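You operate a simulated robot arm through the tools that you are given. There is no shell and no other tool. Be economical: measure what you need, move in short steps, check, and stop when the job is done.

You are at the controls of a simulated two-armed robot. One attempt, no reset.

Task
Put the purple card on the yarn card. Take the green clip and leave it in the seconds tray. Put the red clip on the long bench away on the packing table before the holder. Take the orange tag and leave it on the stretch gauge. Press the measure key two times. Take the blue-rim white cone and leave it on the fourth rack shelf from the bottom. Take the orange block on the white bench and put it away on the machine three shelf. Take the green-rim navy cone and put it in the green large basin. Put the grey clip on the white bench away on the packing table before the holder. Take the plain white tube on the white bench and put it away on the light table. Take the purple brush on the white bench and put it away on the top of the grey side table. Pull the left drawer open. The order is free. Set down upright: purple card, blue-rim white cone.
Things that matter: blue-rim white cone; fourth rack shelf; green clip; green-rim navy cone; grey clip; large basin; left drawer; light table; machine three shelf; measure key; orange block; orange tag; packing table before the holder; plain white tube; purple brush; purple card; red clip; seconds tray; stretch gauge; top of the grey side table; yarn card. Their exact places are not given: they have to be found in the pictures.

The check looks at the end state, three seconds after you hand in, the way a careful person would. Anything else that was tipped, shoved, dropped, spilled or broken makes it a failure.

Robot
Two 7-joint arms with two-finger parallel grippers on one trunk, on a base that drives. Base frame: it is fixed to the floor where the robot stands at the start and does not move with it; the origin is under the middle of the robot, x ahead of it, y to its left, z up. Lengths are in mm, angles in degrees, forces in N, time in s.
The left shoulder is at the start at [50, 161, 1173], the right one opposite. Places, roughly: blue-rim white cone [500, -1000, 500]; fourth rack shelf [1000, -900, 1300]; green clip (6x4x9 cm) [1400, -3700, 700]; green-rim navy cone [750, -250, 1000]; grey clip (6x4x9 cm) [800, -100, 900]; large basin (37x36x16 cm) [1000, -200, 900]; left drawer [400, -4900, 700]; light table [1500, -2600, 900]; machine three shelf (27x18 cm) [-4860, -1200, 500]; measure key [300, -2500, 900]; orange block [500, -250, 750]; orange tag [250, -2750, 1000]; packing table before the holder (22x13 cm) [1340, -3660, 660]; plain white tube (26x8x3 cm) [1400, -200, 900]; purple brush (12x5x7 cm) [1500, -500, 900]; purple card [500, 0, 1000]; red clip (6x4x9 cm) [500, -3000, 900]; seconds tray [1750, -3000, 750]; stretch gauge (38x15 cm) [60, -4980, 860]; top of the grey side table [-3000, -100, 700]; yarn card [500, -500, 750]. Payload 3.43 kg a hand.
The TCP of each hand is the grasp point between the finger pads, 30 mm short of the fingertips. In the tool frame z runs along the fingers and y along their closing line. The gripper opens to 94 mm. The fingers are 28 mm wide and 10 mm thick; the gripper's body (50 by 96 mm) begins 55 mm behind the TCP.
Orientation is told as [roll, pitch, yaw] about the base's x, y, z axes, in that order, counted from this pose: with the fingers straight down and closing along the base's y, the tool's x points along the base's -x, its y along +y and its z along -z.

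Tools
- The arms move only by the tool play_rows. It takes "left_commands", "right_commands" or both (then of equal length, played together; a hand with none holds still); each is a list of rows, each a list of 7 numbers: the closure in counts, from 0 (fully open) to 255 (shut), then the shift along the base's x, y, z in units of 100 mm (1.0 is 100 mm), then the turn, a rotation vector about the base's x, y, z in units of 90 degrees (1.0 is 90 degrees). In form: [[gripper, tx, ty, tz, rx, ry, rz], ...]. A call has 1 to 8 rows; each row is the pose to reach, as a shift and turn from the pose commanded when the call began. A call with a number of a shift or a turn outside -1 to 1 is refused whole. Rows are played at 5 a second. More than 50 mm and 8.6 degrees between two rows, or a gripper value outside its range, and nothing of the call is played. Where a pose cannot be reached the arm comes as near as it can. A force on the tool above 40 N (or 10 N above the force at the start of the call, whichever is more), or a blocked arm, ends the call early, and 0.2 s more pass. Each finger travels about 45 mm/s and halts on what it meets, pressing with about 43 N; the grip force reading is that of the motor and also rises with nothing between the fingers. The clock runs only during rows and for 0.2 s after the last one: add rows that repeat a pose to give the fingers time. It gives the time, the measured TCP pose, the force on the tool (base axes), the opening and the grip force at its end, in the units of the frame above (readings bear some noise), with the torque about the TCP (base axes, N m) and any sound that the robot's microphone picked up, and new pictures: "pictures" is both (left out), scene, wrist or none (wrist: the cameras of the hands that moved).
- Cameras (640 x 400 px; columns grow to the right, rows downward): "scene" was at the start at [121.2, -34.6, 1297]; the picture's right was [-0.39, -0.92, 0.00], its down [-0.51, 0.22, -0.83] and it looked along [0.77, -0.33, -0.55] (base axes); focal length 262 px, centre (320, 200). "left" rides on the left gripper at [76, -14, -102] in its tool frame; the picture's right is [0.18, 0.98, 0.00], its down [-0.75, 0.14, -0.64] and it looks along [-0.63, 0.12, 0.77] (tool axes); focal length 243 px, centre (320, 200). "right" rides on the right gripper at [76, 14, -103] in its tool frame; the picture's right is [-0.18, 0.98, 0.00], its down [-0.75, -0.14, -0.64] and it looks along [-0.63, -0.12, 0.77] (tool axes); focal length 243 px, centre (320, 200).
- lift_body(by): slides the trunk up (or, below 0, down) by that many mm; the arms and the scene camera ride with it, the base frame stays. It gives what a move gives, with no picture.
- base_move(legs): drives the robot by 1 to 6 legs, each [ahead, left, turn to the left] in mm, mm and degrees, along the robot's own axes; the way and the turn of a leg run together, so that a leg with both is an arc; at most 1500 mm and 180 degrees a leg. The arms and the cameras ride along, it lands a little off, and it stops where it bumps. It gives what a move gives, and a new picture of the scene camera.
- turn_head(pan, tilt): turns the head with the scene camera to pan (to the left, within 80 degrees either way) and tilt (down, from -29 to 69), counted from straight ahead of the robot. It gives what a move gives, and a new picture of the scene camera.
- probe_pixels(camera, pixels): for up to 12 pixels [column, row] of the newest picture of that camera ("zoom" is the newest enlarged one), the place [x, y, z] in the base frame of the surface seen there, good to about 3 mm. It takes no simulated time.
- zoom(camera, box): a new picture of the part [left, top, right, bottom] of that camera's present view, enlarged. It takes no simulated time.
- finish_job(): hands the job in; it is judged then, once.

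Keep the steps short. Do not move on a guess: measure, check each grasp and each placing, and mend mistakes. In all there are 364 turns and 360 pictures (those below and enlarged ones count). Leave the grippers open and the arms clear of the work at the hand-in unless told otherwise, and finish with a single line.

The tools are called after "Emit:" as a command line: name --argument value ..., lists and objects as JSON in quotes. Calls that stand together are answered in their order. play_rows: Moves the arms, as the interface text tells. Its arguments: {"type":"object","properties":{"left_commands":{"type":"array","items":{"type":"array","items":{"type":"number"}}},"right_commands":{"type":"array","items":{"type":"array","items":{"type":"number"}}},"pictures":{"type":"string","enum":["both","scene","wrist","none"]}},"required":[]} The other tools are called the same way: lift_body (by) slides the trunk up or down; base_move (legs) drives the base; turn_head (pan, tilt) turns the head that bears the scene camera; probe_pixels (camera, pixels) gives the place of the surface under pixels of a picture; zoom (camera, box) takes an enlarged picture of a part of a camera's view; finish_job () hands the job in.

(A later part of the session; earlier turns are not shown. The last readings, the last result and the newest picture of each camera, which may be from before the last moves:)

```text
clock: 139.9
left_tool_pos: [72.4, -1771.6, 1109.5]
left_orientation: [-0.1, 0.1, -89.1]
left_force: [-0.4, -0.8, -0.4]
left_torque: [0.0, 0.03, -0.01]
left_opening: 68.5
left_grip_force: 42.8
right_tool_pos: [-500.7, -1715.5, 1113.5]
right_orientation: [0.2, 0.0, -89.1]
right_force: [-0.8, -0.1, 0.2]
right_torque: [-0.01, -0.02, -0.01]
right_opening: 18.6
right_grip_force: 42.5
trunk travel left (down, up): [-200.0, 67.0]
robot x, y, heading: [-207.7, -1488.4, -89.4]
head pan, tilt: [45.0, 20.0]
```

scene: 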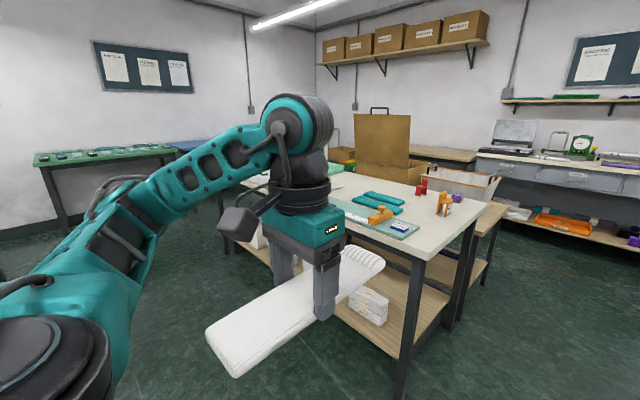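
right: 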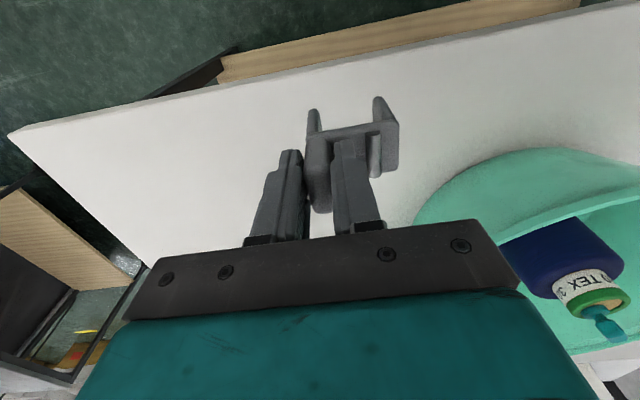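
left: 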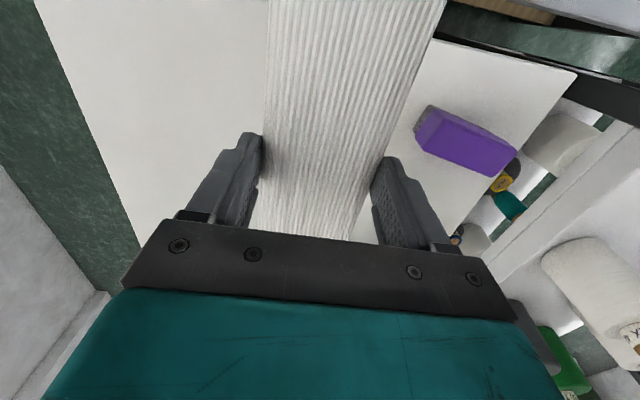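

Emit:
base_move --legs '[[100, 1150, 0]]'

Emit:
turn_head --pan 0 --tilt 28

```text
clock: 145.9
left_tool_pos: [1256.8, -1854.8, 1109.9]
left_orientation: [-0.2, 0.2, -89.1]
left_force: [-0.2, -0.2, -0.1]
left_torque: [0.01, 0.01, 0.04]
left_opening: 68.7
left_grip_force: 43.3
right_tool_pos: [683.4, -1799.2, 1114.5]
right_orientation: [0.2, 0.0, -89.1]
right_force: [0.7, -0.7, -0.4]
right_torque: [0.01, 0.02, 0.01]
right_opening: 19.1
right_grip_force: 43.2
trunk travel left (down, up): [-200.0, 67.0]
robot x, y, heading: [974.4, -1570.3, -89.1]
head pan, tilt: [45.0, 20.0]
```

scene: 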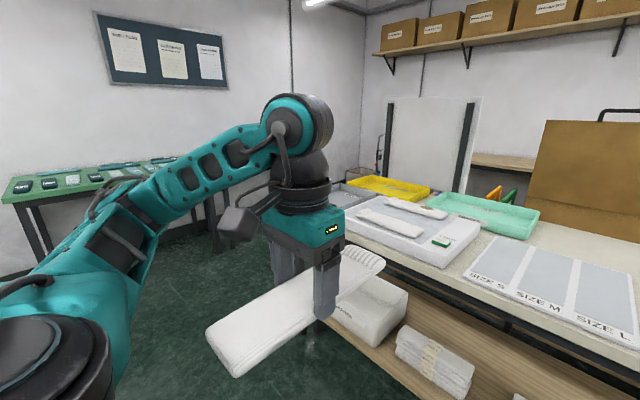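

```text
clock: 147.1
left_tool_pos: [1256.0, -1854.4, 1109.8]
left_orientation: [-0.1, 0.1, -89.1]
left_force: [-0.9, 0.0, -0.2]
left_torque: [-0.02, 0.01, 0.07]
left_opening: 68.5
left_grip_force: 43.2
right_tool_pos: [684.1, -1798.1, 1114.4]
right_orientation: [0.2, 0.1, -89.0]
right_force: [0.0, 0.3, -0.6]
right_torque: [0.0, 0.01, -0.02]
right_opening: 18.9
right_grip_force: 43.5
trunk travel left (down, up): [-200.0, 67.0]
robot x, y, heading: [974.9, -1573.2, -88.6]
head pan, tilt: [0.0, 28.0]
```

scene: 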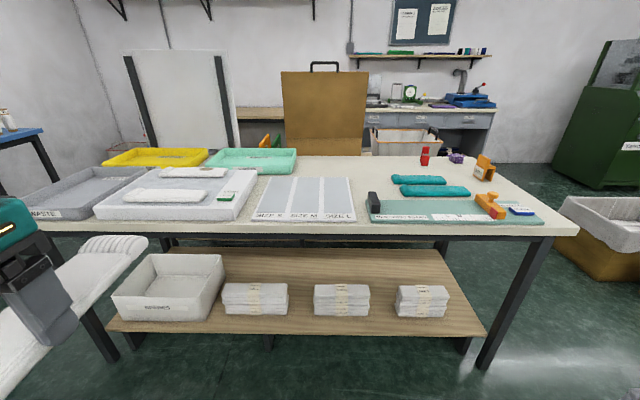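

Emit:
zoom --camera "scene" --box '[20, 130, 300, 330]'

Emit:
zoom --camera "scene" --box '[340, 130, 560, 240]'

Emit:
probe_pixels --camera "scene" --pixels '[[100, 215], [235, 218], [255, 175], [150, 168], [165, 196], [195, 172], [240, 200], [227, 196], [300, 235], [170, 155], [250, 155], [215, 205]]'

```text
2.00 times, centred on (160, 230) of scene
```

zoom: 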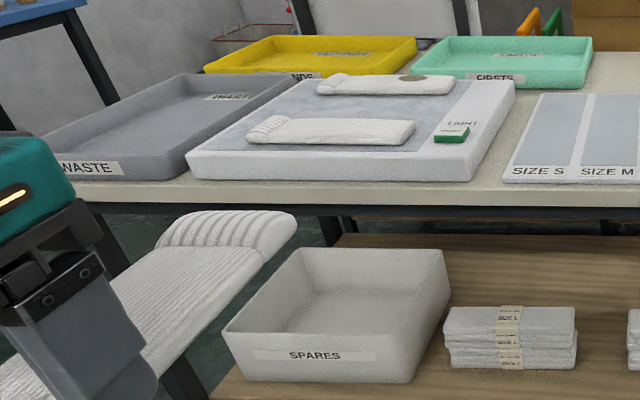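

```text
2.91 times, centred on (450, 185) of scene
```

zoom: 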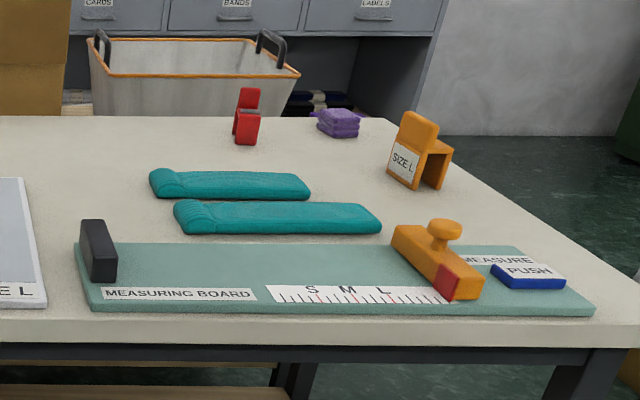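

```text
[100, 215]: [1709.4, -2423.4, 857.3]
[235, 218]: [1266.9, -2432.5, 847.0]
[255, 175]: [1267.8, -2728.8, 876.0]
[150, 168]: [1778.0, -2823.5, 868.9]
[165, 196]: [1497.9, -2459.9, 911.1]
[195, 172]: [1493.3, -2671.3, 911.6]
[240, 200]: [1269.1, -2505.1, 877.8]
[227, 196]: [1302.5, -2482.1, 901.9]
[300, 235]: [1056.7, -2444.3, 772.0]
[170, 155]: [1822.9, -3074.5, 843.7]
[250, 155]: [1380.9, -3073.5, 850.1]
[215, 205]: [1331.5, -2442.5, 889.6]
```

The light table (label LIGHT) holds two other tubes, with a gap between them around y≈-2565. I drive up to it for a closer look.

Emit:
base_move --legs '[[300, 365, -1], [215, 0, 0]]'

Emit:
turn_head --pan 25 --tilt 50

```text
clock: 151.2
left_tool_pos: [1622.1, -2384.5, 1109.3]
left_orientation: [-0.1, 0.2, -89.8]
left_force: [0.1, -0.4, -0.8]
left_torque: [0.01, 0.01, 0.02]
left_opening: 68.8
left_grip_force: 42.8
right_tool_pos: [1049.7, -2322.3, 1113.0]
right_orientation: [0.2, 0.1, -89.8]
right_force: [0.3, 0.8, -0.1]
right_torque: [0.02, 0.01, 0.0]
right_opening: 19.0
right_grip_force: 43.0
trunk travel left (down, up): [-200.0, 67.0]
robot x, y, heading: [1340.9, -2097.8, -89.8]
head pan, tilt: [0.0, 28.0]
```

scene: 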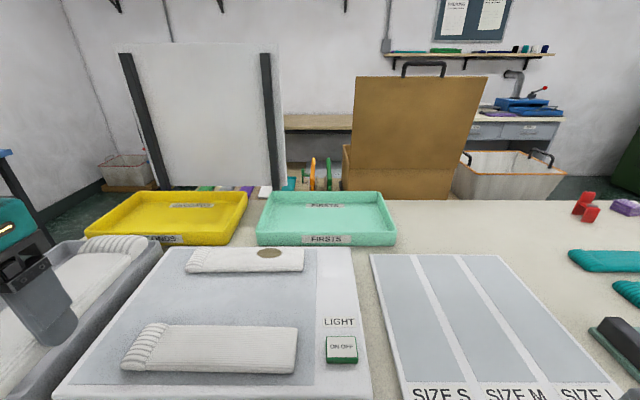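

```text
clock: 152.1
left_tool_pos: [1622.2, -2384.0, 1109.7]
left_orientation: [-0.1, 0.1, -89.8]
left_force: [-0.4, -0.7, -0.6]
left_torque: [-0.06, 0.02, 0.01]
left_opening: 68.5
left_grip_force: 43.0
right_tool_pos: [1048.6, -2322.1, 1114.5]
right_orientation: [0.2, 0.1, -89.7]
right_force: [-0.1, 0.3, 0.3]
right_torque: [0.0, 0.0, -0.02]
right_opening: 19.2
right_grip_force: 42.9
trunk travel left (down, up): [-200.0, 67.0]
robot x, y, heading: [1344.0, -2096.4, -89.8]
head pan, tilt: [25.0, 50.0]
```

scene: 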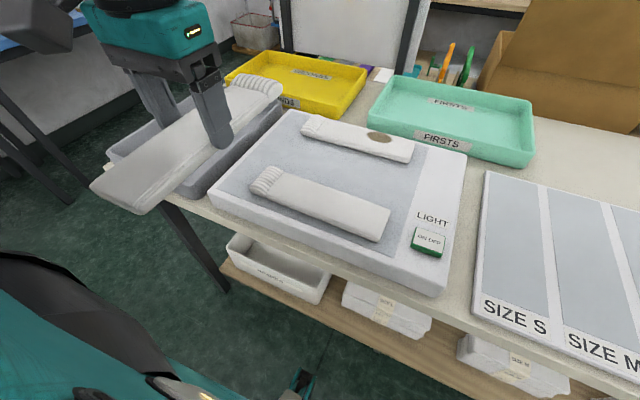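

Emit:
probe_pixels --camera "scene" --pixels '[[265, 178], [255, 193], [390, 215], [380, 238], [305, 125], [415, 145], [410, 160], [330, 180], [340, 165], [215, 195], [460, 190], [385, 170]]'

```text
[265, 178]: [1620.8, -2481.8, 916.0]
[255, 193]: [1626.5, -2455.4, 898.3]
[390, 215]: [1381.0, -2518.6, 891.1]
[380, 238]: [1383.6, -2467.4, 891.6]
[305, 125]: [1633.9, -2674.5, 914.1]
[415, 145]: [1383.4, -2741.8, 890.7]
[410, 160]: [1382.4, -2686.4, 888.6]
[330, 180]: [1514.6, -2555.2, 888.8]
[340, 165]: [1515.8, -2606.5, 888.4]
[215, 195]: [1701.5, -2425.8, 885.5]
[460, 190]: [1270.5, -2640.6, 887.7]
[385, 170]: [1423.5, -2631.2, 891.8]
```

The gap centre is (1500,-2598), top z 889. I edge the base forward, bring the tube over the light table and turn it 90° about the vertical.

Emit:
base_move --legs '[[14, 0, 0]]'

Emit:
play_rows --left_commands '[[255, -0.3, -0.35, 0, 0, 0, -0.09], [255, -0.6, -0.7, 0, 0, 0, -0.18], [255, -0.9, -1.0, 0, 0, 0, -0.27], [255, -1.0, -1.0, 0, 0, 0, -0.36], [255, -1.0, -1.0, 0, 0, 0, -0.45]]' --pictures "scene"

```text
clock: 152.9
left_tool_pos: [1622.1, -2398.1, 1110.0]
left_orientation: [-0.1, 0.1, -89.8]
left_force: [-0.1, 0.1, -0.3]
left_torque: [0.03, -0.01, -0.04]
left_opening: 68.4
left_grip_force: 43.6
right_tool_pos: [1050.3, -2336.5, 1113.7]
right_orientation: [0.2, 0.1, -89.8]
right_force: [0.8, 0.0, -0.9]
right_torque: [0.04, 0.02, 0.02]
right_opening: 19.3
right_grip_force: 43.1
trunk travel left (down, up): [-200.0, 67.0]
robot x, y, heading: [1342.1, -2111.1, -90.1]
head pan, tilt: [25.0, 50.0]
```

scene: 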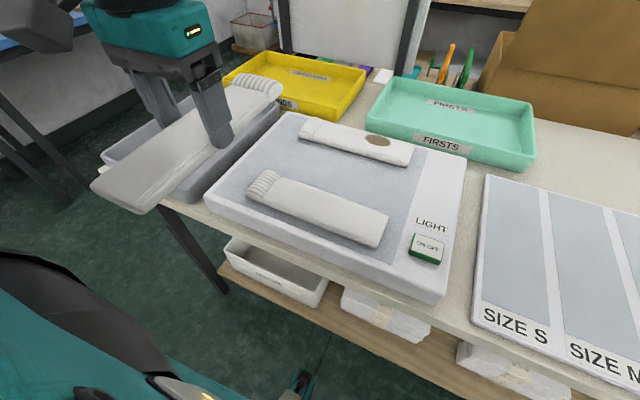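

```text
clock: 154.1
left_tool_pos: [1522.3, -2498.3, 1109.7]
left_orientation: [-0.1, 0.1, -130.5]
left_force: [-0.1, 0.2, -0.5]
left_torque: [-0.03, 0.02, 0.02]
left_opening: 68.6
left_grip_force: 42.8
right_tool_pos: [1049.8, -2335.2, 1112.2]
right_orientation: [0.1, 0.0, -89.9]
right_force: [0.6, -0.2, -0.4]
right_torque: [0.02, 0.03, -0.03]
right_opening: 19.2
right_grip_force: 43.0
trunk travel left (down, up): [-200.0, 67.0]
robot x, y, heading: [1342.4, -2111.2, -90.0]
head pan, tilt: [25.0, 50.0]
```

scene: 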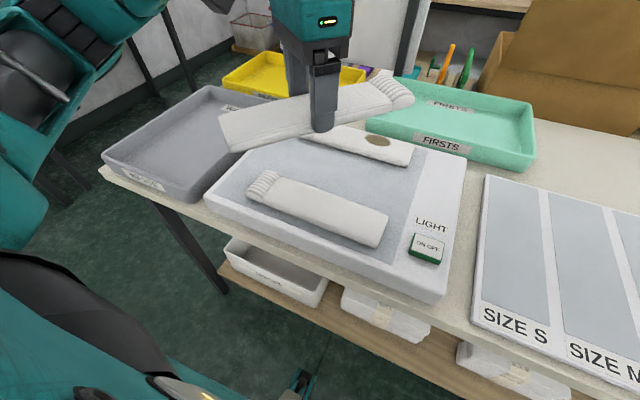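

Emit:
play_rows --left_commands '[[255, -0.1, -0.2, 0, 0, 0, -0.09], [255, -0.2, -0.4, 0, 0, 0, -0.18], [255, -0.2, -0.6, 0, 0, 0, -0.27], [255, -0.2, -0.8, 0, 0, 0, -0.36], [255, -0.2, -0.95, 0, 0, 0, -0.45], [255, -0.2, -0.99, 0, 0, 0, -0.54], [255, -0.2, -0.99, 0, 0, 0, -0.55]]' --pictures "scene"

```text
clock: 155.7
left_tool_pos: [1424.9, -2429.5, 1107.8]
left_orientation: [0.1, 0.1, -179.4]
left_force: [-0.1, 0.0, 0.3]
left_torque: [0.01, 0.02, -0.01]
left_opening: 68.4
left_grip_force: 43.4
left hand out of reach, approached as far as the arm can: row 3, 4, 5, 6, 7
right_tool_pos: [1049.8, -2334.4, 1112.9]
right_orientation: [0.3, 0.0, -89.7]
right_force: [-0.8, -0.8, 0.1]
right_torque: [-0.02, -0.03, -0.01]
right_opening: 18.9
right_grip_force: 43.1
trunk travel left (down, up): [-200.0, 67.0]
robot x, y, heading: [1344.2, -2115.0, -89.6]
head pan, tilt: [25.0, 50.0]
```

scene: 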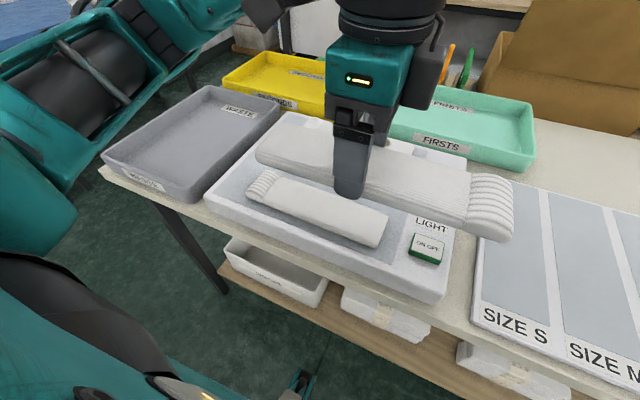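

Turning that way limits the reach. I turn back and try the other direction.

Emit:
play_rows --left_commands '[[255, 0.2, -0.1, 0, 0, 0, 0.09], [255, 0.4, -0.2, 0, 0, 0, 0.18], [255, 0.6, -0.3, 0, 0, 0, 0.27], [255, 0.7, -0.4, 0, 0, 0, 0.36], [255, 0.7, -0.4, 0, 0, 0, 0.45], [255, 0.7, -0.4, 0, 0, 0, 0.54], [255, 0.7, -0.4, 0, 0, 0, 0.63], [255, 0.7, -0.4, 0, 0, 0, 0.72]]' --pictures "none"

Emit:
play_rows --left_commands '[[255, 0, 0, 0, 0, 0, 0.09], [255, 0, 0, 0, 0, 0, 0.18], [255, 0, 0, 0, 0, 0, 0.27], [255, 0, 0, 0, 0, 0, 0.36], [255, 0, 0, 0, 0, 0, 0.45], [255, 0, 0, 0, 0, 0, 0.54], [255, 0, 0, 0, 0, 0, 0.63], [255, 0, 0, 0, 0, 0, 0.72]]' --pictures "none"

Emit:
play_rows --left_commands '[[255, 0, 0, 0, 0, 0, 0.09], [255, 0, 0, 0, 0, 0, 0.18], [255, 0, 0, 0, 0, 0, 0.27], [255, 0, 0, 0, 0, 0, 0.36], [255, 0, 0, 0, 0, 0, 0.45], [255, 0, 0, 0, 0, 0, 0.54]]' --pictures "scene"

```text
clock: 157.5
left_tool_pos: [1489.8, -2469.3, 1109.4]
left_orientation: [0.0, 0.1, -114.9]
left_force: [-0.1, 0.7, 0.1]
left_torque: [-0.04, 0.0, 0.01]
left_opening: 68.7
left_grip_force: 43.3
right_tool_pos: [1049.6, -2335.5, 1113.7]
right_orientation: [0.2, 0.0, -89.8]
right_force: [0.1, 0.2, -0.5]
right_torque: [-0.06, 0.0, -0.02]
right_opening: 18.9
right_grip_force: 43.3
trunk travel left (down, up): [-200.0, 67.0]
robot x, y, heading: [1343.8, -2113.2, -89.7]
head pan, tilt: [25.0, 50.0]
```

```text
clock: 159.3
left_tool_pos: [1490.7, -2469.1, 1109.3]
left_orientation: [-0.1, 0.0, -50.1]
left_force: [0.4, 0.0, -1.0]
left_torque: [-0.02, 0.01, 0.02]
left_opening: 68.5
left_grip_force: 43.0
right_tool_pos: [1050.3, -2334.7, 1114.3]
right_orientation: [0.2, 0.0, -89.8]
right_force: [-0.6, -0.2, -0.9]
right_torque: [0.03, -0.03, -0.04]
right_opening: 19.0
right_grip_force: 43.4
trunk travel left (down, up): [-200.0, 67.0]
robot x, y, heading: [1344.5, -2113.1, -89.8]
head pan, tilt: [25.0, 50.0]
```

```text
clock: 160.7
left_tool_pos: [1489.9, -2470.0, 1109.0]
left_orientation: [-0.1, 0.1, -1.5]
left_force: [0.6, -0.8, -2.0]
left_torque: [-0.01, 0.01, 0.05]
left_opening: 68.2
left_grip_force: 43.1
right_tool_pos: [1049.0, -2335.1, 1113.8]
right_orientation: [0.2, -0.1, -89.9]
right_force: [0.9, -0.1, -0.1]
right_torque: [0.02, 0.0, -0.02]
right_opening: 18.6
right_grip_force: 43.2
trunk travel left (down, up): [-200.0, 67.0]
robot x, y, heading: [1343.5, -2108.9, -89.9]
head pan, tilt: [25.0, 50.0]
```

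scene: 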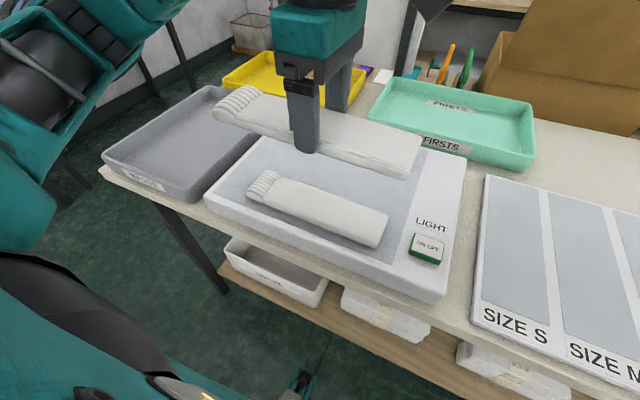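

That works. Now forward to y≈-2598.

Emit:
play_rows --left_commands '[[255, 0.05, -0.4, 0, 0, 0, 0.01], [255, 0.1, -0.8, 0, 0, 0, 0.02], [255, 0.1, -1.0, 0, 0, 0, 0.02]]' --pictures "none"

Emit:
play_rows --left_commands '[[255, 0, -0.28, 0, 0, 0, 0], [255, 0, -0.28, -0.4, 0, 0, 0], [255, 0, -0.28, -0.8, 0, 0, 0]]' --pictures "scene"

```text
clock: 161.5
left_tool_pos: [1498.1, -2569.6, 1110.0]
left_orientation: [-0.1, 0.0, 0.2]
left_force: [-0.1, -0.1, 0.2]
left_torque: [-0.02, 0.0, 0.02]
left_opening: 68.2
left_grip_force: 43.0
right_tool_pos: [1048.9, -2335.0, 1114.6]
right_orientation: [0.2, 0.2, -89.8]
right_force: [0.3, 0.1, -0.6]
right_torque: [-0.02, 0.0, 0.01]
right_opening: 19.2
right_grip_force: 42.9
trunk travel left (down, up): [-200.0, 67.0]
robot x, y, heading: [1343.1, -2115.3, -89.9]
head pan, tilt: [25.0, 50.0]
```

```text
clock: 162.3
left_tool_pos: [1497.4, -2598.3, 1028.4]
left_orientation: [-0.1, 0.1, 0.1]
left_force: [-0.1, 0.1, -0.1]
left_torque: [-0.02, 0.0, -0.04]
left_opening: 68.2
left_grip_force: 43.2
right_tool_pos: [1050.0, -2335.2, 1114.7]
right_orientation: [0.2, 0.0, -89.8]
right_force: [0.5, 0.8, -0.2]
right_torque: [0.02, 0.0, -0.01]
right_opening: 19.1
right_grip_force: 43.0
trunk travel left (down, up): [-200.0, 67.0]
robot x, y, heading: [1341.0, -2110.0, -89.9]
head pan, tilt: [25.0, 50.0]
```

scene: 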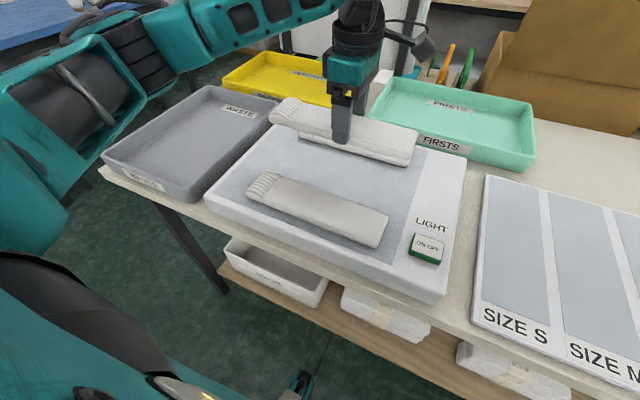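

Emit:
play_rows --left_commands '[[255, 0, 0, -0.4, 0, 0, 0], [255, 0, 0, -0.8, 0, 0, 0], [255, 0, 0, -0.95, 0, 0, 0], [255, 0, 0, -0.98, 0, 0, 0]]' --pictures "both"

Emit:
zoom --camera "scene" --box '[200, 80, 480, 260]'

```text
clock: 163.3
left_tool_pos: [1500.3, -2599.2, 933.0]
left_orientation: [-0.1, 0.1, 0.1]
left_force: [0.2, 0.2, -1.0]
left_torque: [0.01, -0.03, -0.01]
left_opening: 68.6
left_grip_force: 43.2
right_tool_pos: [1049.1, -2334.5, 1113.4]
right_orientation: [0.3, 0.0, -89.8]
right_force: [-0.4, 0.6, -0.1]
right_torque: [0.03, -0.03, -0.04]
right_opening: 19.1
right_grip_force: 43.3
trunk travel left (down, up): [-200.0, 67.0]
robot x, y, heading: [1337.9, -2112.9, -89.6]
head pan, tilt: [25.0, 50.0]
```

scene: 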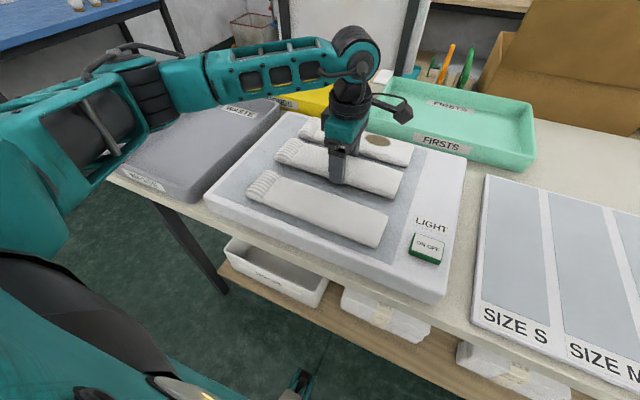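
left: 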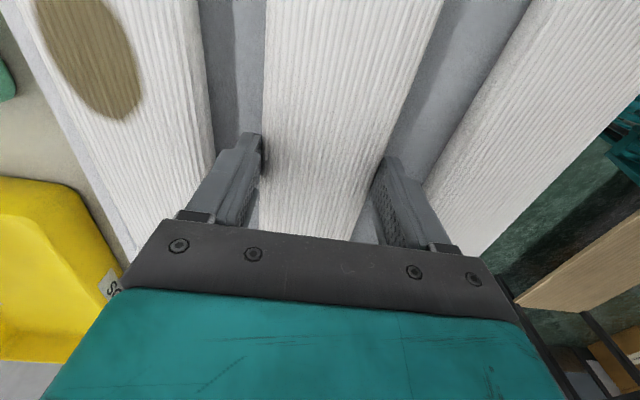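

```text
2.22 times, centred on (340, 170) of scene
```

zoom: 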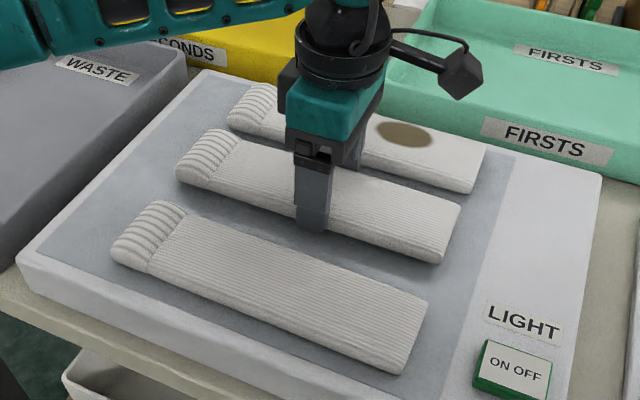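

It sits between the other two. I lower 3 mm, open only to about 78 mm, and rise.

Emit:
play_rows --left_commands '[[255, 0, 0, -0.03, 0, 0, 0], [150, 0, 0, -0.03, 0, 0, 0], [45, 0, 0, -0.03, 0, 0, 0], [45, 0, 0, -0.03, 0, 0, 0], [45, 0, 0, 0.2, 0, 0, 0], [45, 0, 0, 0.6, 0, 0, 0], [45, 0, 0, 1.0, 0, 0, 0]]' --pictures "scene"

```text
clock: 164.9
left_tool_pos: [1501.6, -2598.0, 1033.7]
left_orientation: [-0.1, 0.0, 0.2]
left_force: [0.1, 0.7, -0.4]
left_torque: [-0.02, 0.01, -0.02]
left_opening: 77.4
left_grip_force: 0.1
right_tool_pos: [1049.7, -2334.5, 1113.1]
right_orientation: [0.2, 0.0, -89.9]
right_force: [-1.0, -0.3, -0.3]
right_torque: [0.03, 0.04, -0.02]
right_opening: 18.9
right_grip_force: 43.1
trunk travel left (down, up): [-200.0, 67.0]
robot x, y, heading: [1342.0, -2112.7, -89.9]
head pan, tilt: [25.0, 50.0]
```

scene: 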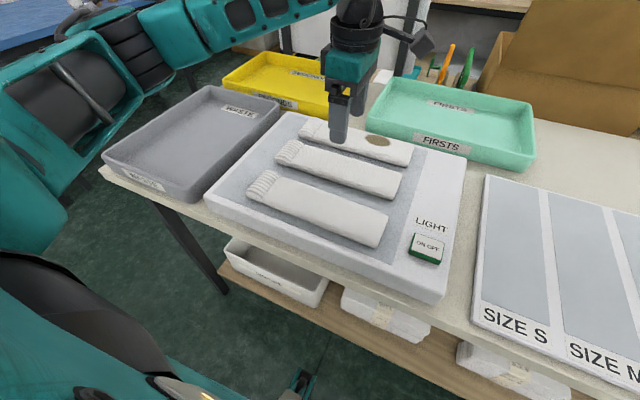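

The tube is on the light table. I bring the left hand back and turn it to its normal yaw.

Emit:
play_rows --left_commands '[[0, 0.1, 0.3, 0.2, 0, 0, -0.09], [0, 0.2, 0.6, 0.4, 0, 0, -0.18], [0, 0.3, 0.9, 0.6, 0, 0, -0.27], [0, 0.5, 1.0, 0.7, 0, 0, -0.36], [0, 0.7, 1.0, 0.7, 0, 0, -0.45], [0, 0.9, 1.0, 0.7, 0, 0, -0.54], [0, 1.0, 1.0, 0.7, 0, 0, -0.63], [0, 1.0, 1.0, 0.7, 0, 0, -0.72]]' --pictures "none"

Emit:
play_rows --left_commands '[[0, 0.1, 0.4, 0, 0, 0, -0.09], [0, 0.3, 0.8, 0, 0, 0, -0.18], [0, 0.4, 1.0, 0, 0, 0, -0.28]]' --pictures "none"

Emit:
base_move --legs '[[-480, 0, 0], [0, -1450, 0], [0, 0, 90]]'

```text
clock: 166.7
left_tool_pos: [1600.5, -2496.8, 1102.1]
left_orientation: [-0.2, 0.1, -64.7]
left_force: [0.5, -0.5, 0.1]
left_torque: [0.0, 0.03, 0.02]
left_opening: 93.8
left_grip_force: 0.1
right_tool_pos: [1050.3, -2335.2, 1114.3]
right_orientation: [0.1, 0.1, -89.9]
right_force: [0.6, -0.3, -0.3]
right_torque: [0.02, 0.0, 0.05]
right_opening: 19.0
right_grip_force: 42.8
trunk travel left (down, up): [-200.0, 67.0]
robot x, y, heading: [1344.9, -2115.0, -90.0]
head pan, tilt: [25.0, 50.0]
```

```text
refused: row 3 steps farther than a row can; nothing moved
```

```text
clock: 179.9
left_tool_pos: [322.3, -1368.6, 1102.3]
left_orientation: [-0.1, 0.1, 27.2]
left_force: [0.0, -0.3, 0.5]
left_torque: [0.0, 0.03, 0.01]
left_opening: 93.8
left_grip_force: 0.0
right_tool_pos: [178.2, -1922.9, 1114.8]
right_orientation: [0.2, 0.1, 2.0]
right_force: [0.1, -0.4, 0.0]
right_torque: [0.0, -0.02, 0.0]
right_opening: 18.9
right_grip_force: 43.0
trunk travel left (down, up): [-200.0, 67.0]
robot x, y, heading: [-54.9, -1636.9, 2.1]
head pan, tilt: [25.0, 50.0]
```

scene: 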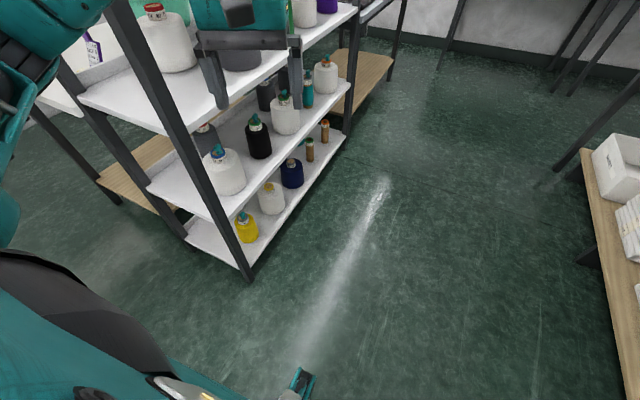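

Emit:
play_rows --left_commands '[[0, -0.3, 0, 0, 0, 0, -0.09], [0, -0.6, 0, 0, 0, 0, -0.18], [0, -0.9, 0, 0, 0, 0, -0.27], [0, -1.0, 0.2, 0, 0, 0, -0.28]]' --pictures "none"

Emit:
base_move --legs '[[-75, 0, -2], [0, -1080, 0]]'

Emit:
turn_head --pan 0 --tilt 42

```text
clock: 180.9
left_tool_pos: [221.0, -1347.9, 1099.4]
left_orientation: [-0.1, 0.1, 1.9]
left_force: [1.2, 0.2, -0.1]
left_torque: [-0.04, 0.01, -0.03]
left_opening: 94.1
left_grip_force: 0.0
right_tool_pos: [179.1, -1923.9, 1114.0]
right_orientation: [0.2, 0.0, 2.1]
right_force: [-1.4, -0.1, -0.2]
right_torque: [0.01, 0.01, 0.0]
right_opening: 18.9
right_grip_force: 42.9
trunk travel left (down, up): [-200.0, 67.0]
robot x, y, heading: [-54.5, -1636.8, 1.9]
head pan, tilt: [25.0, 50.0]
```

```text
clock: 187.0
left_tool_pos: [164.6, -2403.9, 1099.9]
left_orientation: [-0.1, 0.1, 1.5]
left_force: [0.9, -0.3, 0.0]
left_torque: [-0.03, 0.02, 0.04]
left_opening: 93.9
left_grip_force: 0.0
right_tool_pos: [115.2, -2977.4, 1113.0]
right_orientation: [0.2, 0.0, 1.5]
right_force: [-0.6, 0.2, 0.5]
right_torque: [0.03, 0.01, 0.03]
right_opening: 18.7
right_grip_force: 43.1
trunk travel left (down, up): [-200.0, 67.0]
robot x, y, heading: [-117.9, -2688.6, 1.7]
head pan, tilt: [25.0, 50.0]
```

scene: 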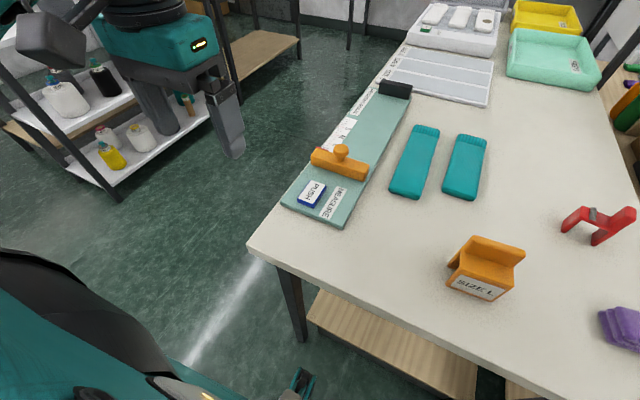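

```text
clock: 187.9
left_tool_pos: [164.2, -2401.9, 1098.6]
left_orientation: [-0.1, 0.2, 1.5]
left_force: [0.2, -0.7, -0.7]
left_torque: [-0.01, -0.01, 0.03]
left_opening: 94.0
left_grip_force: 0.0
right_tool_pos: [115.3, -2976.7, 1113.2]
right_orientation: [0.3, 0.0, 1.5]
right_force: [0.1, 1.2, -0.3]
right_torque: [0.01, 0.0, 0.03]
right_opening: 18.9
right_grip_force: 43.1
trunk travel left (down, up): [-200.0, 67.0]
robot x, y, heading: [-112.6, -2689.1, 1.8]
head pan, tilt: [0.0, 42.0]
```

scene: 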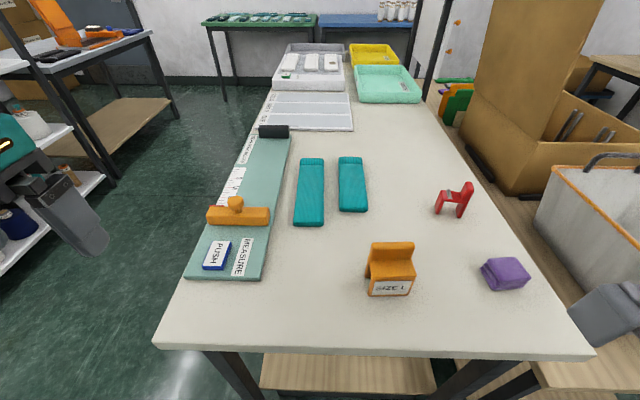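

Emit:
probe_pixels --camera "scene" --pixels '[[217, 255], [207, 267], [228, 243], [230, 215], [390, 288], [390, 258], [370, 245], [412, 246], [453, 210], [467, 190], [440, 195], [400, 350]]'

Emit:
zoom --camera "scene" --box '[350, 170, 500, 310]'

Emit:
zoom --camera "scene" --box '[170, 180, 300, 290]'

```text
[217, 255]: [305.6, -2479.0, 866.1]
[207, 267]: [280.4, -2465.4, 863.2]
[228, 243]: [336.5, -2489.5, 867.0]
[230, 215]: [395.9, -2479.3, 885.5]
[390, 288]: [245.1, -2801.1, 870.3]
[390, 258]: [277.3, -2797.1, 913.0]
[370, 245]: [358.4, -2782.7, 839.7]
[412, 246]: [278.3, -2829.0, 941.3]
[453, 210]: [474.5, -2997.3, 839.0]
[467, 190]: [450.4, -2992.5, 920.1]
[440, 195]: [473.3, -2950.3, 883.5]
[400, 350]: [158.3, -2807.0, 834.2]
```

```text
2.86 times, centred on (425, 240) of scene
```

zoom: 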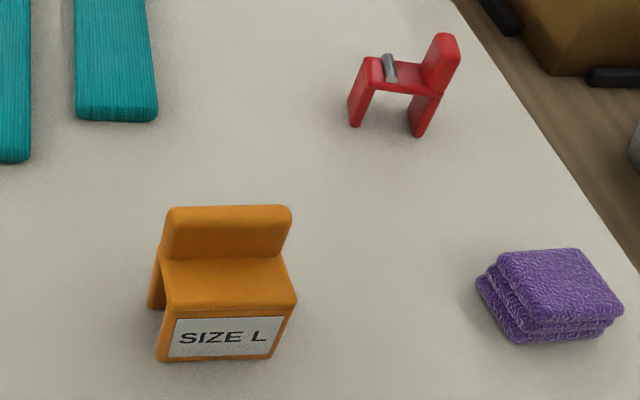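

```text
3.64 times, centred on (235, 235) of scene
```

zoom: 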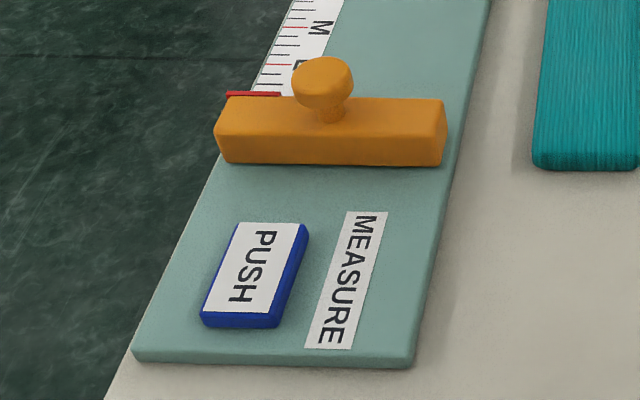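

Key centre is (307,-2478), top z 866. I bring the closed left fingers above it.

Emit:
play_rows --left_commands '[[100, 0.4, -0.2, 0, 0, 0, 0], [200, 0.8, -0.4, 0, 0, 0, 0], [255, 1.0, -0.7, -0.2, 0, 0, 0], [255, 1.0, -0.76, -0.6, 0, 0, 0], [255, 1.0, -0.76, -1.0, 0, 0, 0]]' --pictures "none"

Emit:
play_rows --left_commands '[[255, 0.43, 0, 0, 0, 0, 0], [255, 0.43, 0, -0.4, 0, 0, 0], [255, 0.43, 0, -0.6, 0, 0, 0], [255, 0.43, 0, -0.6, 0, 0, 0]]' --pictures "both"

```text
clock: 189.1
left_tool_pos: [266.4, -2480.2, 998.1]
left_orientation: [-0.1, 0.0, 1.5]
left_force: [-0.6, 0.7, -0.7]
left_torque: [0.0, 0.03, 0.0]
left_opening: 0.0
left_grip_force: 8.9
right_tool_pos: [114.6, -2976.2, 1112.0]
right_orientation: [0.2, 0.1, 1.5]
right_force: [0.6, 0.2, -0.1]
right_torque: [0.04, 0.01, 0.02]
right_opening: 19.1
right_grip_force: 43.7
trunk travel left (down, up): [-200.0, 67.0]
robot x, y, heading: [-114.6, -2690.2, 1.6]
head pan, tilt: [0.0, 42.0]
```

```text
clock: 190.1
left_tool_pos: [306.7, -2479.9, 937.6]
left_orientation: [-0.1, 0.0, 1.5]
left_force: [0.8, -0.2, 0.5]
left_torque: [-0.02, 0.01, -0.05]
left_opening: 0.0
left_grip_force: 33.2
right_tool_pos: [115.2, -2976.5, 1113.1]
right_orientation: [0.2, 0.0, 1.5]
right_force: [0.4, 0.6, 0.0]
right_torque: [0.05, 0.01, 0.01]
right_opening: 19.0
right_grip_force: 43.0
trunk travel left (down, up): [-200.0, 67.0]
robot x, y, heading: [-112.9, -2688.1, 1.5]
head pan, tilt: [0.0, 42.0]
```

scene: 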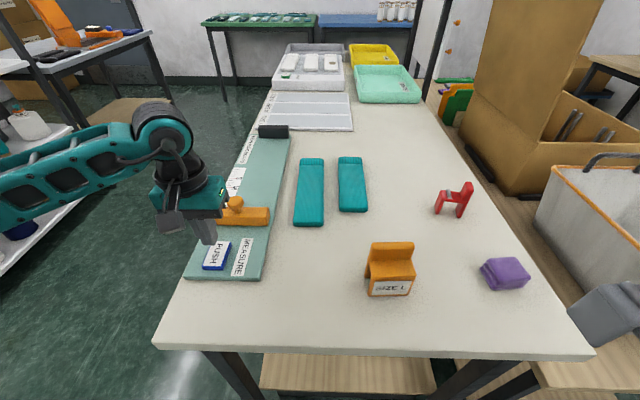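
left: 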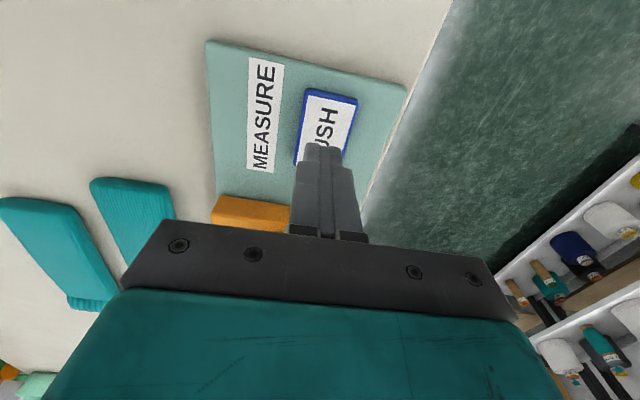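

The fingertips are above the key. I press down gently in small steps.

Emit:
play_rows --left_commands '[[255, 0, 0, -0.3, 0, 0, 0], [255, 0, 0, -0.38, 0, 0, 0], [255, 0, 0, -0.41, 0, 0, 0], [255, 0, 0, -0.44, 0, 0, 0], [255, 0, 0, -0.46, 0, 0, 0]]' --pictures "wrist"

```text
clock: 191.3
left_tool_pos: [307.1, -2480.1, 894.6]
left_orientation: [-0.1, 0.1, 1.4]
left_force: [1.1, -0.3, 3.2]
left_torque: [-0.05, -0.04, 0.04]
left_opening: 0.0
left_grip_force: 33.1
right_tool_pos: [114.7, -2976.2, 1113.4]
right_orientation: [0.1, 0.0, 1.4]
right_force: [0.0, 0.9, 0.2]
right_torque: [0.03, 0.02, 0.01]
right_opening: 18.7
right_grip_force: 43.1
trunk travel left (down, up): [-200.0, 67.0]
robot x, y, heading: [-114.6, -2686.6, 2.0]
head pan, tilt: [0.0, 42.0]
heard: click
```

left: 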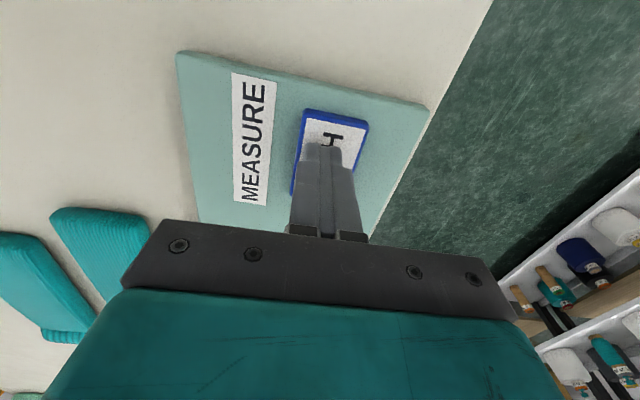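

One click heard. I rise 25 mm, then press a second time.

Emit:
play_rows --left_commands '[[255, 0, 0, 0.15, 0, 0, 0], [255, 0, 0, 0.25, 0, 0, 0], [255, 0, 0, 0.25, 0, 0, 0]]' --pictures "none"

Emit:
play_rows --left_commands '[[255, 0, 0, -0.15, 0, 0, 0], [255, 0, 0, -0.2, 0, 0, 0], [255, 0, 0, -0.23, 0, 0, 0], [255, 0, 0, -0.25, 0, 0, 0]]' --pictures "none"

```text
clock: 192.1
left_tool_pos: [309.2, -2479.1, 919.2]
left_orientation: [-0.1, 0.1, 1.5]
left_force: [-0.5, 0.0, 0.0]
left_torque: [-0.01, -0.04, 0.0]
left_opening: 0.0
left_grip_force: 33.2
right_tool_pos: [116.2, -2975.9, 1113.5]
right_orientation: [0.2, 0.0, 1.5]
right_force: [-0.1, -0.3, 0.0]
right_torque: [-0.05, -0.02, -0.02]
right_opening: 18.9
right_grip_force: 43.5
trunk travel left (down, up): [-200.0, 67.0]
robot x, y, heading: [-118.8, -2691.4, 1.4]
head pan, tilt: [0.0, 42.0]
```

```text
clock: 193.1
left_tool_pos: [307.5, -2480.1, 894.4]
left_orientation: [-0.1, 0.1, 1.5]
left_force: [0.3, -1.1, 2.8]
left_torque: [-0.01, -0.01, 0.0]
left_opening: 0.0
left_grip_force: 33.2
right_tool_pos: [114.4, -2976.6, 1113.9]
right_orientation: [0.2, 0.0, 1.6]
right_force: [1.3, 1.0, 1.0]
right_torque: [0.03, 0.01, 0.01]
right_opening: 18.9
right_grip_force: 42.6
trunk travel left (down, up): [-200.0, 67.0]
robot x, y, heading: [-117.4, -2688.4, 1.4]
head pan, tilt: [0.0, 42.0]
heard: click
```

Two clicks. I raise the hand, open it, and examine the tag's tab.

Emit:
play_rows --left_commands '[[255, 0, 0, 0.4, 0, 0, 0], [120, -0.2, 0, 0.8, 0, 0, 0], [0, -0.5, 0, 1.0, 0, 0, 0]]' --pictures "none"

Emit:
play_rows --left_commands '[[0, -0.4, 0, 0.2, 0, 0, 0], [0, -0.5, 0, 0.6, 0, 0, 0], [0, -0.5, 0, 0.9, 0, 0, 0]]' --pictures "none"

Emit:
base_move --legs '[[-10, -255, -1.5]]'

Emit:
zoom --camera "scene" --box '[180, 160, 400, 320]'

```text
clock: 193.9
left_tool_pos: [256.8, -2478.9, 994.5]
left_orientation: [-0.1, 0.1, 1.5]
left_force: [0.3, -0.4, -0.9]
left_torque: [-0.02, 0.03, 0.01]
left_opening: 49.2
left_grip_force: 0.0
right_tool_pos: [114.3, -2976.5, 1113.7]
right_orientation: [0.3, 0.0, 1.5]
right_force: [0.0, 0.4, -0.2]
right_torque: [-0.04, 0.02, -0.01]
right_opening: 18.7
right_grip_force: 42.6
trunk travel left (down, up): [-200.0, 67.0]
robot x, y, heading: [-116.1, -2688.2, 1.5]
head pan, tilt: [0.0, 42.0]
```

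```text
clock: 194.7
left_tool_pos: [207.2, -2479.3, 1081.7]
left_orientation: [-0.1, 0.1, 1.6]
left_force: [-0.8, 0.1, -0.2]
left_torque: [0.05, -0.04, -0.01]
left_opening: 94.0
left_grip_force: 0.1
right_tool_pos: [114.5, -2976.2, 1113.4]
right_orientation: [0.2, 0.1, 1.5]
right_force: [0.1, -0.6, -0.6]
right_torque: [0.03, -0.02, 0.0]
right_opening: 19.0
right_grip_force: 43.1
trunk travel left (down, up): [-200.0, 67.0]
robot x, y, heading: [-119.3, -2689.1, 1.4]
head pan, tilt: [0.0, 42.0]
```

```text
clock: 196.5
left_tool_pos: [206.4, -2741.4, 1082.6]
left_orientation: [-0.2, 0.1, 0.2]
left_force: [1.2, 0.0, -0.3]
left_torque: [0.02, -0.02, 0.01]
left_opening: 93.7
left_grip_force: 0.0
right_tool_pos: [102.5, -3234.9, 1112.2]
right_orientation: [0.2, 0.0, 0.2]
right_force: [-0.4, -1.1, 0.8]
right_torque: [0.03, 0.01, 0.03]
right_opening: 19.0
right_grip_force: 42.7
trunk travel left (down, up): [-200.0, 67.0]
robot x, y, heading: [-120.3, -2936.4, 0.3]
head pan, tilt: [0.0, 42.0]
```

scene: 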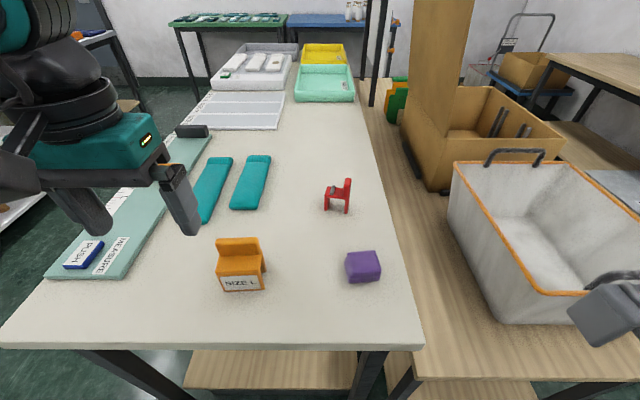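

```text
2.50 times, centred on (290, 240) of scene
```

zoom: 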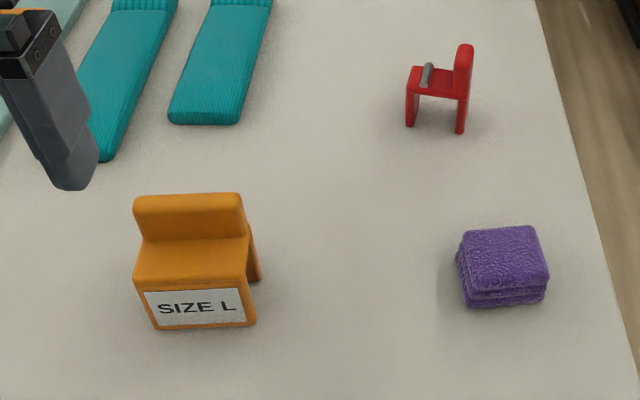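

Emit:
probe_pixels --camera "zoom" --pixels '[[140, 205], [235, 200], [190, 215], [190, 197], [195, 262], [150, 280], [240, 270], [200, 310], [250, 250], [465, 60], [437, 80], [475, 55]]'

Emit:
probe_pixels --camera "scene" --pixels '[[420, 345], [420, 200], [430, 300], [455, 380], [560, 380], [600, 60], [415, 130], [400, 95], [640, 100]]'

```text
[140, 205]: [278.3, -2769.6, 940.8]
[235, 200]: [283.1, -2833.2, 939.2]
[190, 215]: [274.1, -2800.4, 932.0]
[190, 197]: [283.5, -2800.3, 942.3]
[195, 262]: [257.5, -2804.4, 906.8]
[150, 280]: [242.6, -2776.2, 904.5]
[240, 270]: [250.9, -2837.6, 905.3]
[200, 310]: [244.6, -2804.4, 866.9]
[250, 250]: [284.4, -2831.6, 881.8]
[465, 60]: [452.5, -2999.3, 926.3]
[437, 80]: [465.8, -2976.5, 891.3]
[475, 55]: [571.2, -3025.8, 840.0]
```

```text
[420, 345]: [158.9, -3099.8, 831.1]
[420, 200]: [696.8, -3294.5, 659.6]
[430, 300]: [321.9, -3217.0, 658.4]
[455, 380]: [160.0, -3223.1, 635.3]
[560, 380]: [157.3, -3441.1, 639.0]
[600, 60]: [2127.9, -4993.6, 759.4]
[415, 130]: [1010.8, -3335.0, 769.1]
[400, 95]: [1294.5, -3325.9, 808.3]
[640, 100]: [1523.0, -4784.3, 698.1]
```

Tag tab: (282,-2801), 65 wide in y, z 906-942. I take it with the left hand closing along y.

Emit:
play_rows --left_commands '[[0, 0.3, -0.25, 0, 0, 0, 0], [0, 0.6, -0.5, 0, 0, 0, 0], [0, 0.75, -0.6, -0.3, 0, 0, 0], [0, 0.75, -0.6, -0.75, 0, 0, 0], [0, 0.75, -0.6, -1.0, 0, 0, 0]]' --pictures "wrist"

```text
clock: 197.7
left_tool_pos: [282.9, -2800.0, 982.9]
left_orientation: [-0.2, 0.1, 0.2]
left_force: [-0.1, 1.0, -0.2]
left_torque: [0.02, -0.03, 0.03]
left_opening: 94.1
left_grip_force: 0.1
right_tool_pos: [102.3, -3232.8, 1113.7]
right_orientation: [0.2, 0.1, 0.3]
right_force: [1.0, -0.6, -0.2]
right_torque: [0.02, -0.01, 0.0]
right_opening: 18.8
right_grip_force: 43.2
trunk travel left (down, up): [-200.0, 67.0]
robot x, y, heading: [-119.2, -2939.5, 0.3]
head pan, tilt: [0.0, 42.0]
```

left: 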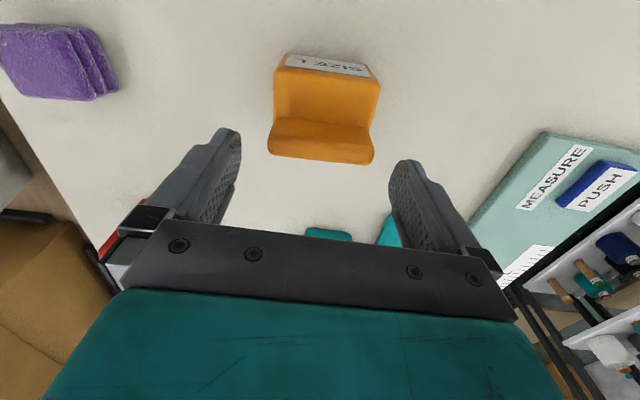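

Emit:
play_rows --left_commands '[[0, 0, 0, -0.25, 0, 0, 0], [0, 0, 0, -0.42, 0, 0, 0], [100, 0, 0, -0.42, 0, 0, 0], [255, 0, 0, -0.42, 0, 0, 0], [255, 0, 0, -0.42, 0, 0, 0], [255, 0, 0, -0.42, 0, 0, 0], [255, 0, 0, 0, 0, 0, 0], [255, 0, 0, 0.3, 0, 0, 0]]' --pictures "both"

```text
clock: 199.5
left_tool_pos: [280.7, -2798.0, 1012.3]
left_orientation: [-0.1, 0.1, 0.1]
left_force: [-0.5, -1.7, 0.2]
left_torque: [0.0, -0.03, -0.01]
left_opening: 73.7
left_grip_force: 43.5
right_tool_pos: [103.3, -3235.2, 1115.4]
right_orientation: [0.1, 0.0, 0.1]
right_force: [0.2, -1.1, -0.8]
right_torque: [-0.01, -0.03, -0.01]
right_opening: 18.9
right_grip_force: 42.5
trunk travel left (down, up): [-200.0, 67.0]
robot x, y, heading: [-120.6, -2940.8, 0.3]
head pan, tilt: [0.0, 42.0]
```

scene: 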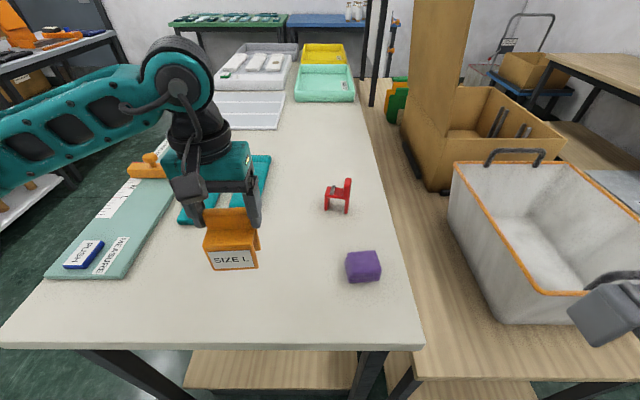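
left: 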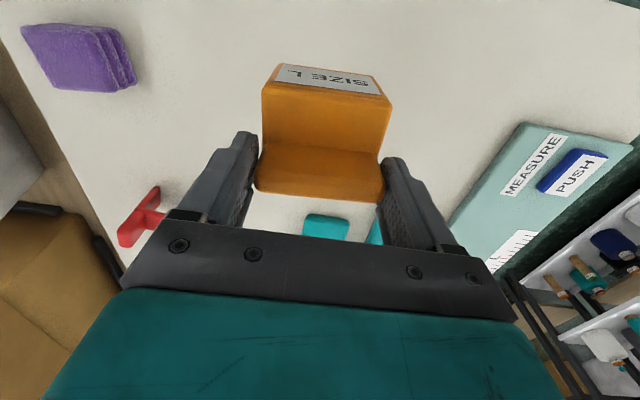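

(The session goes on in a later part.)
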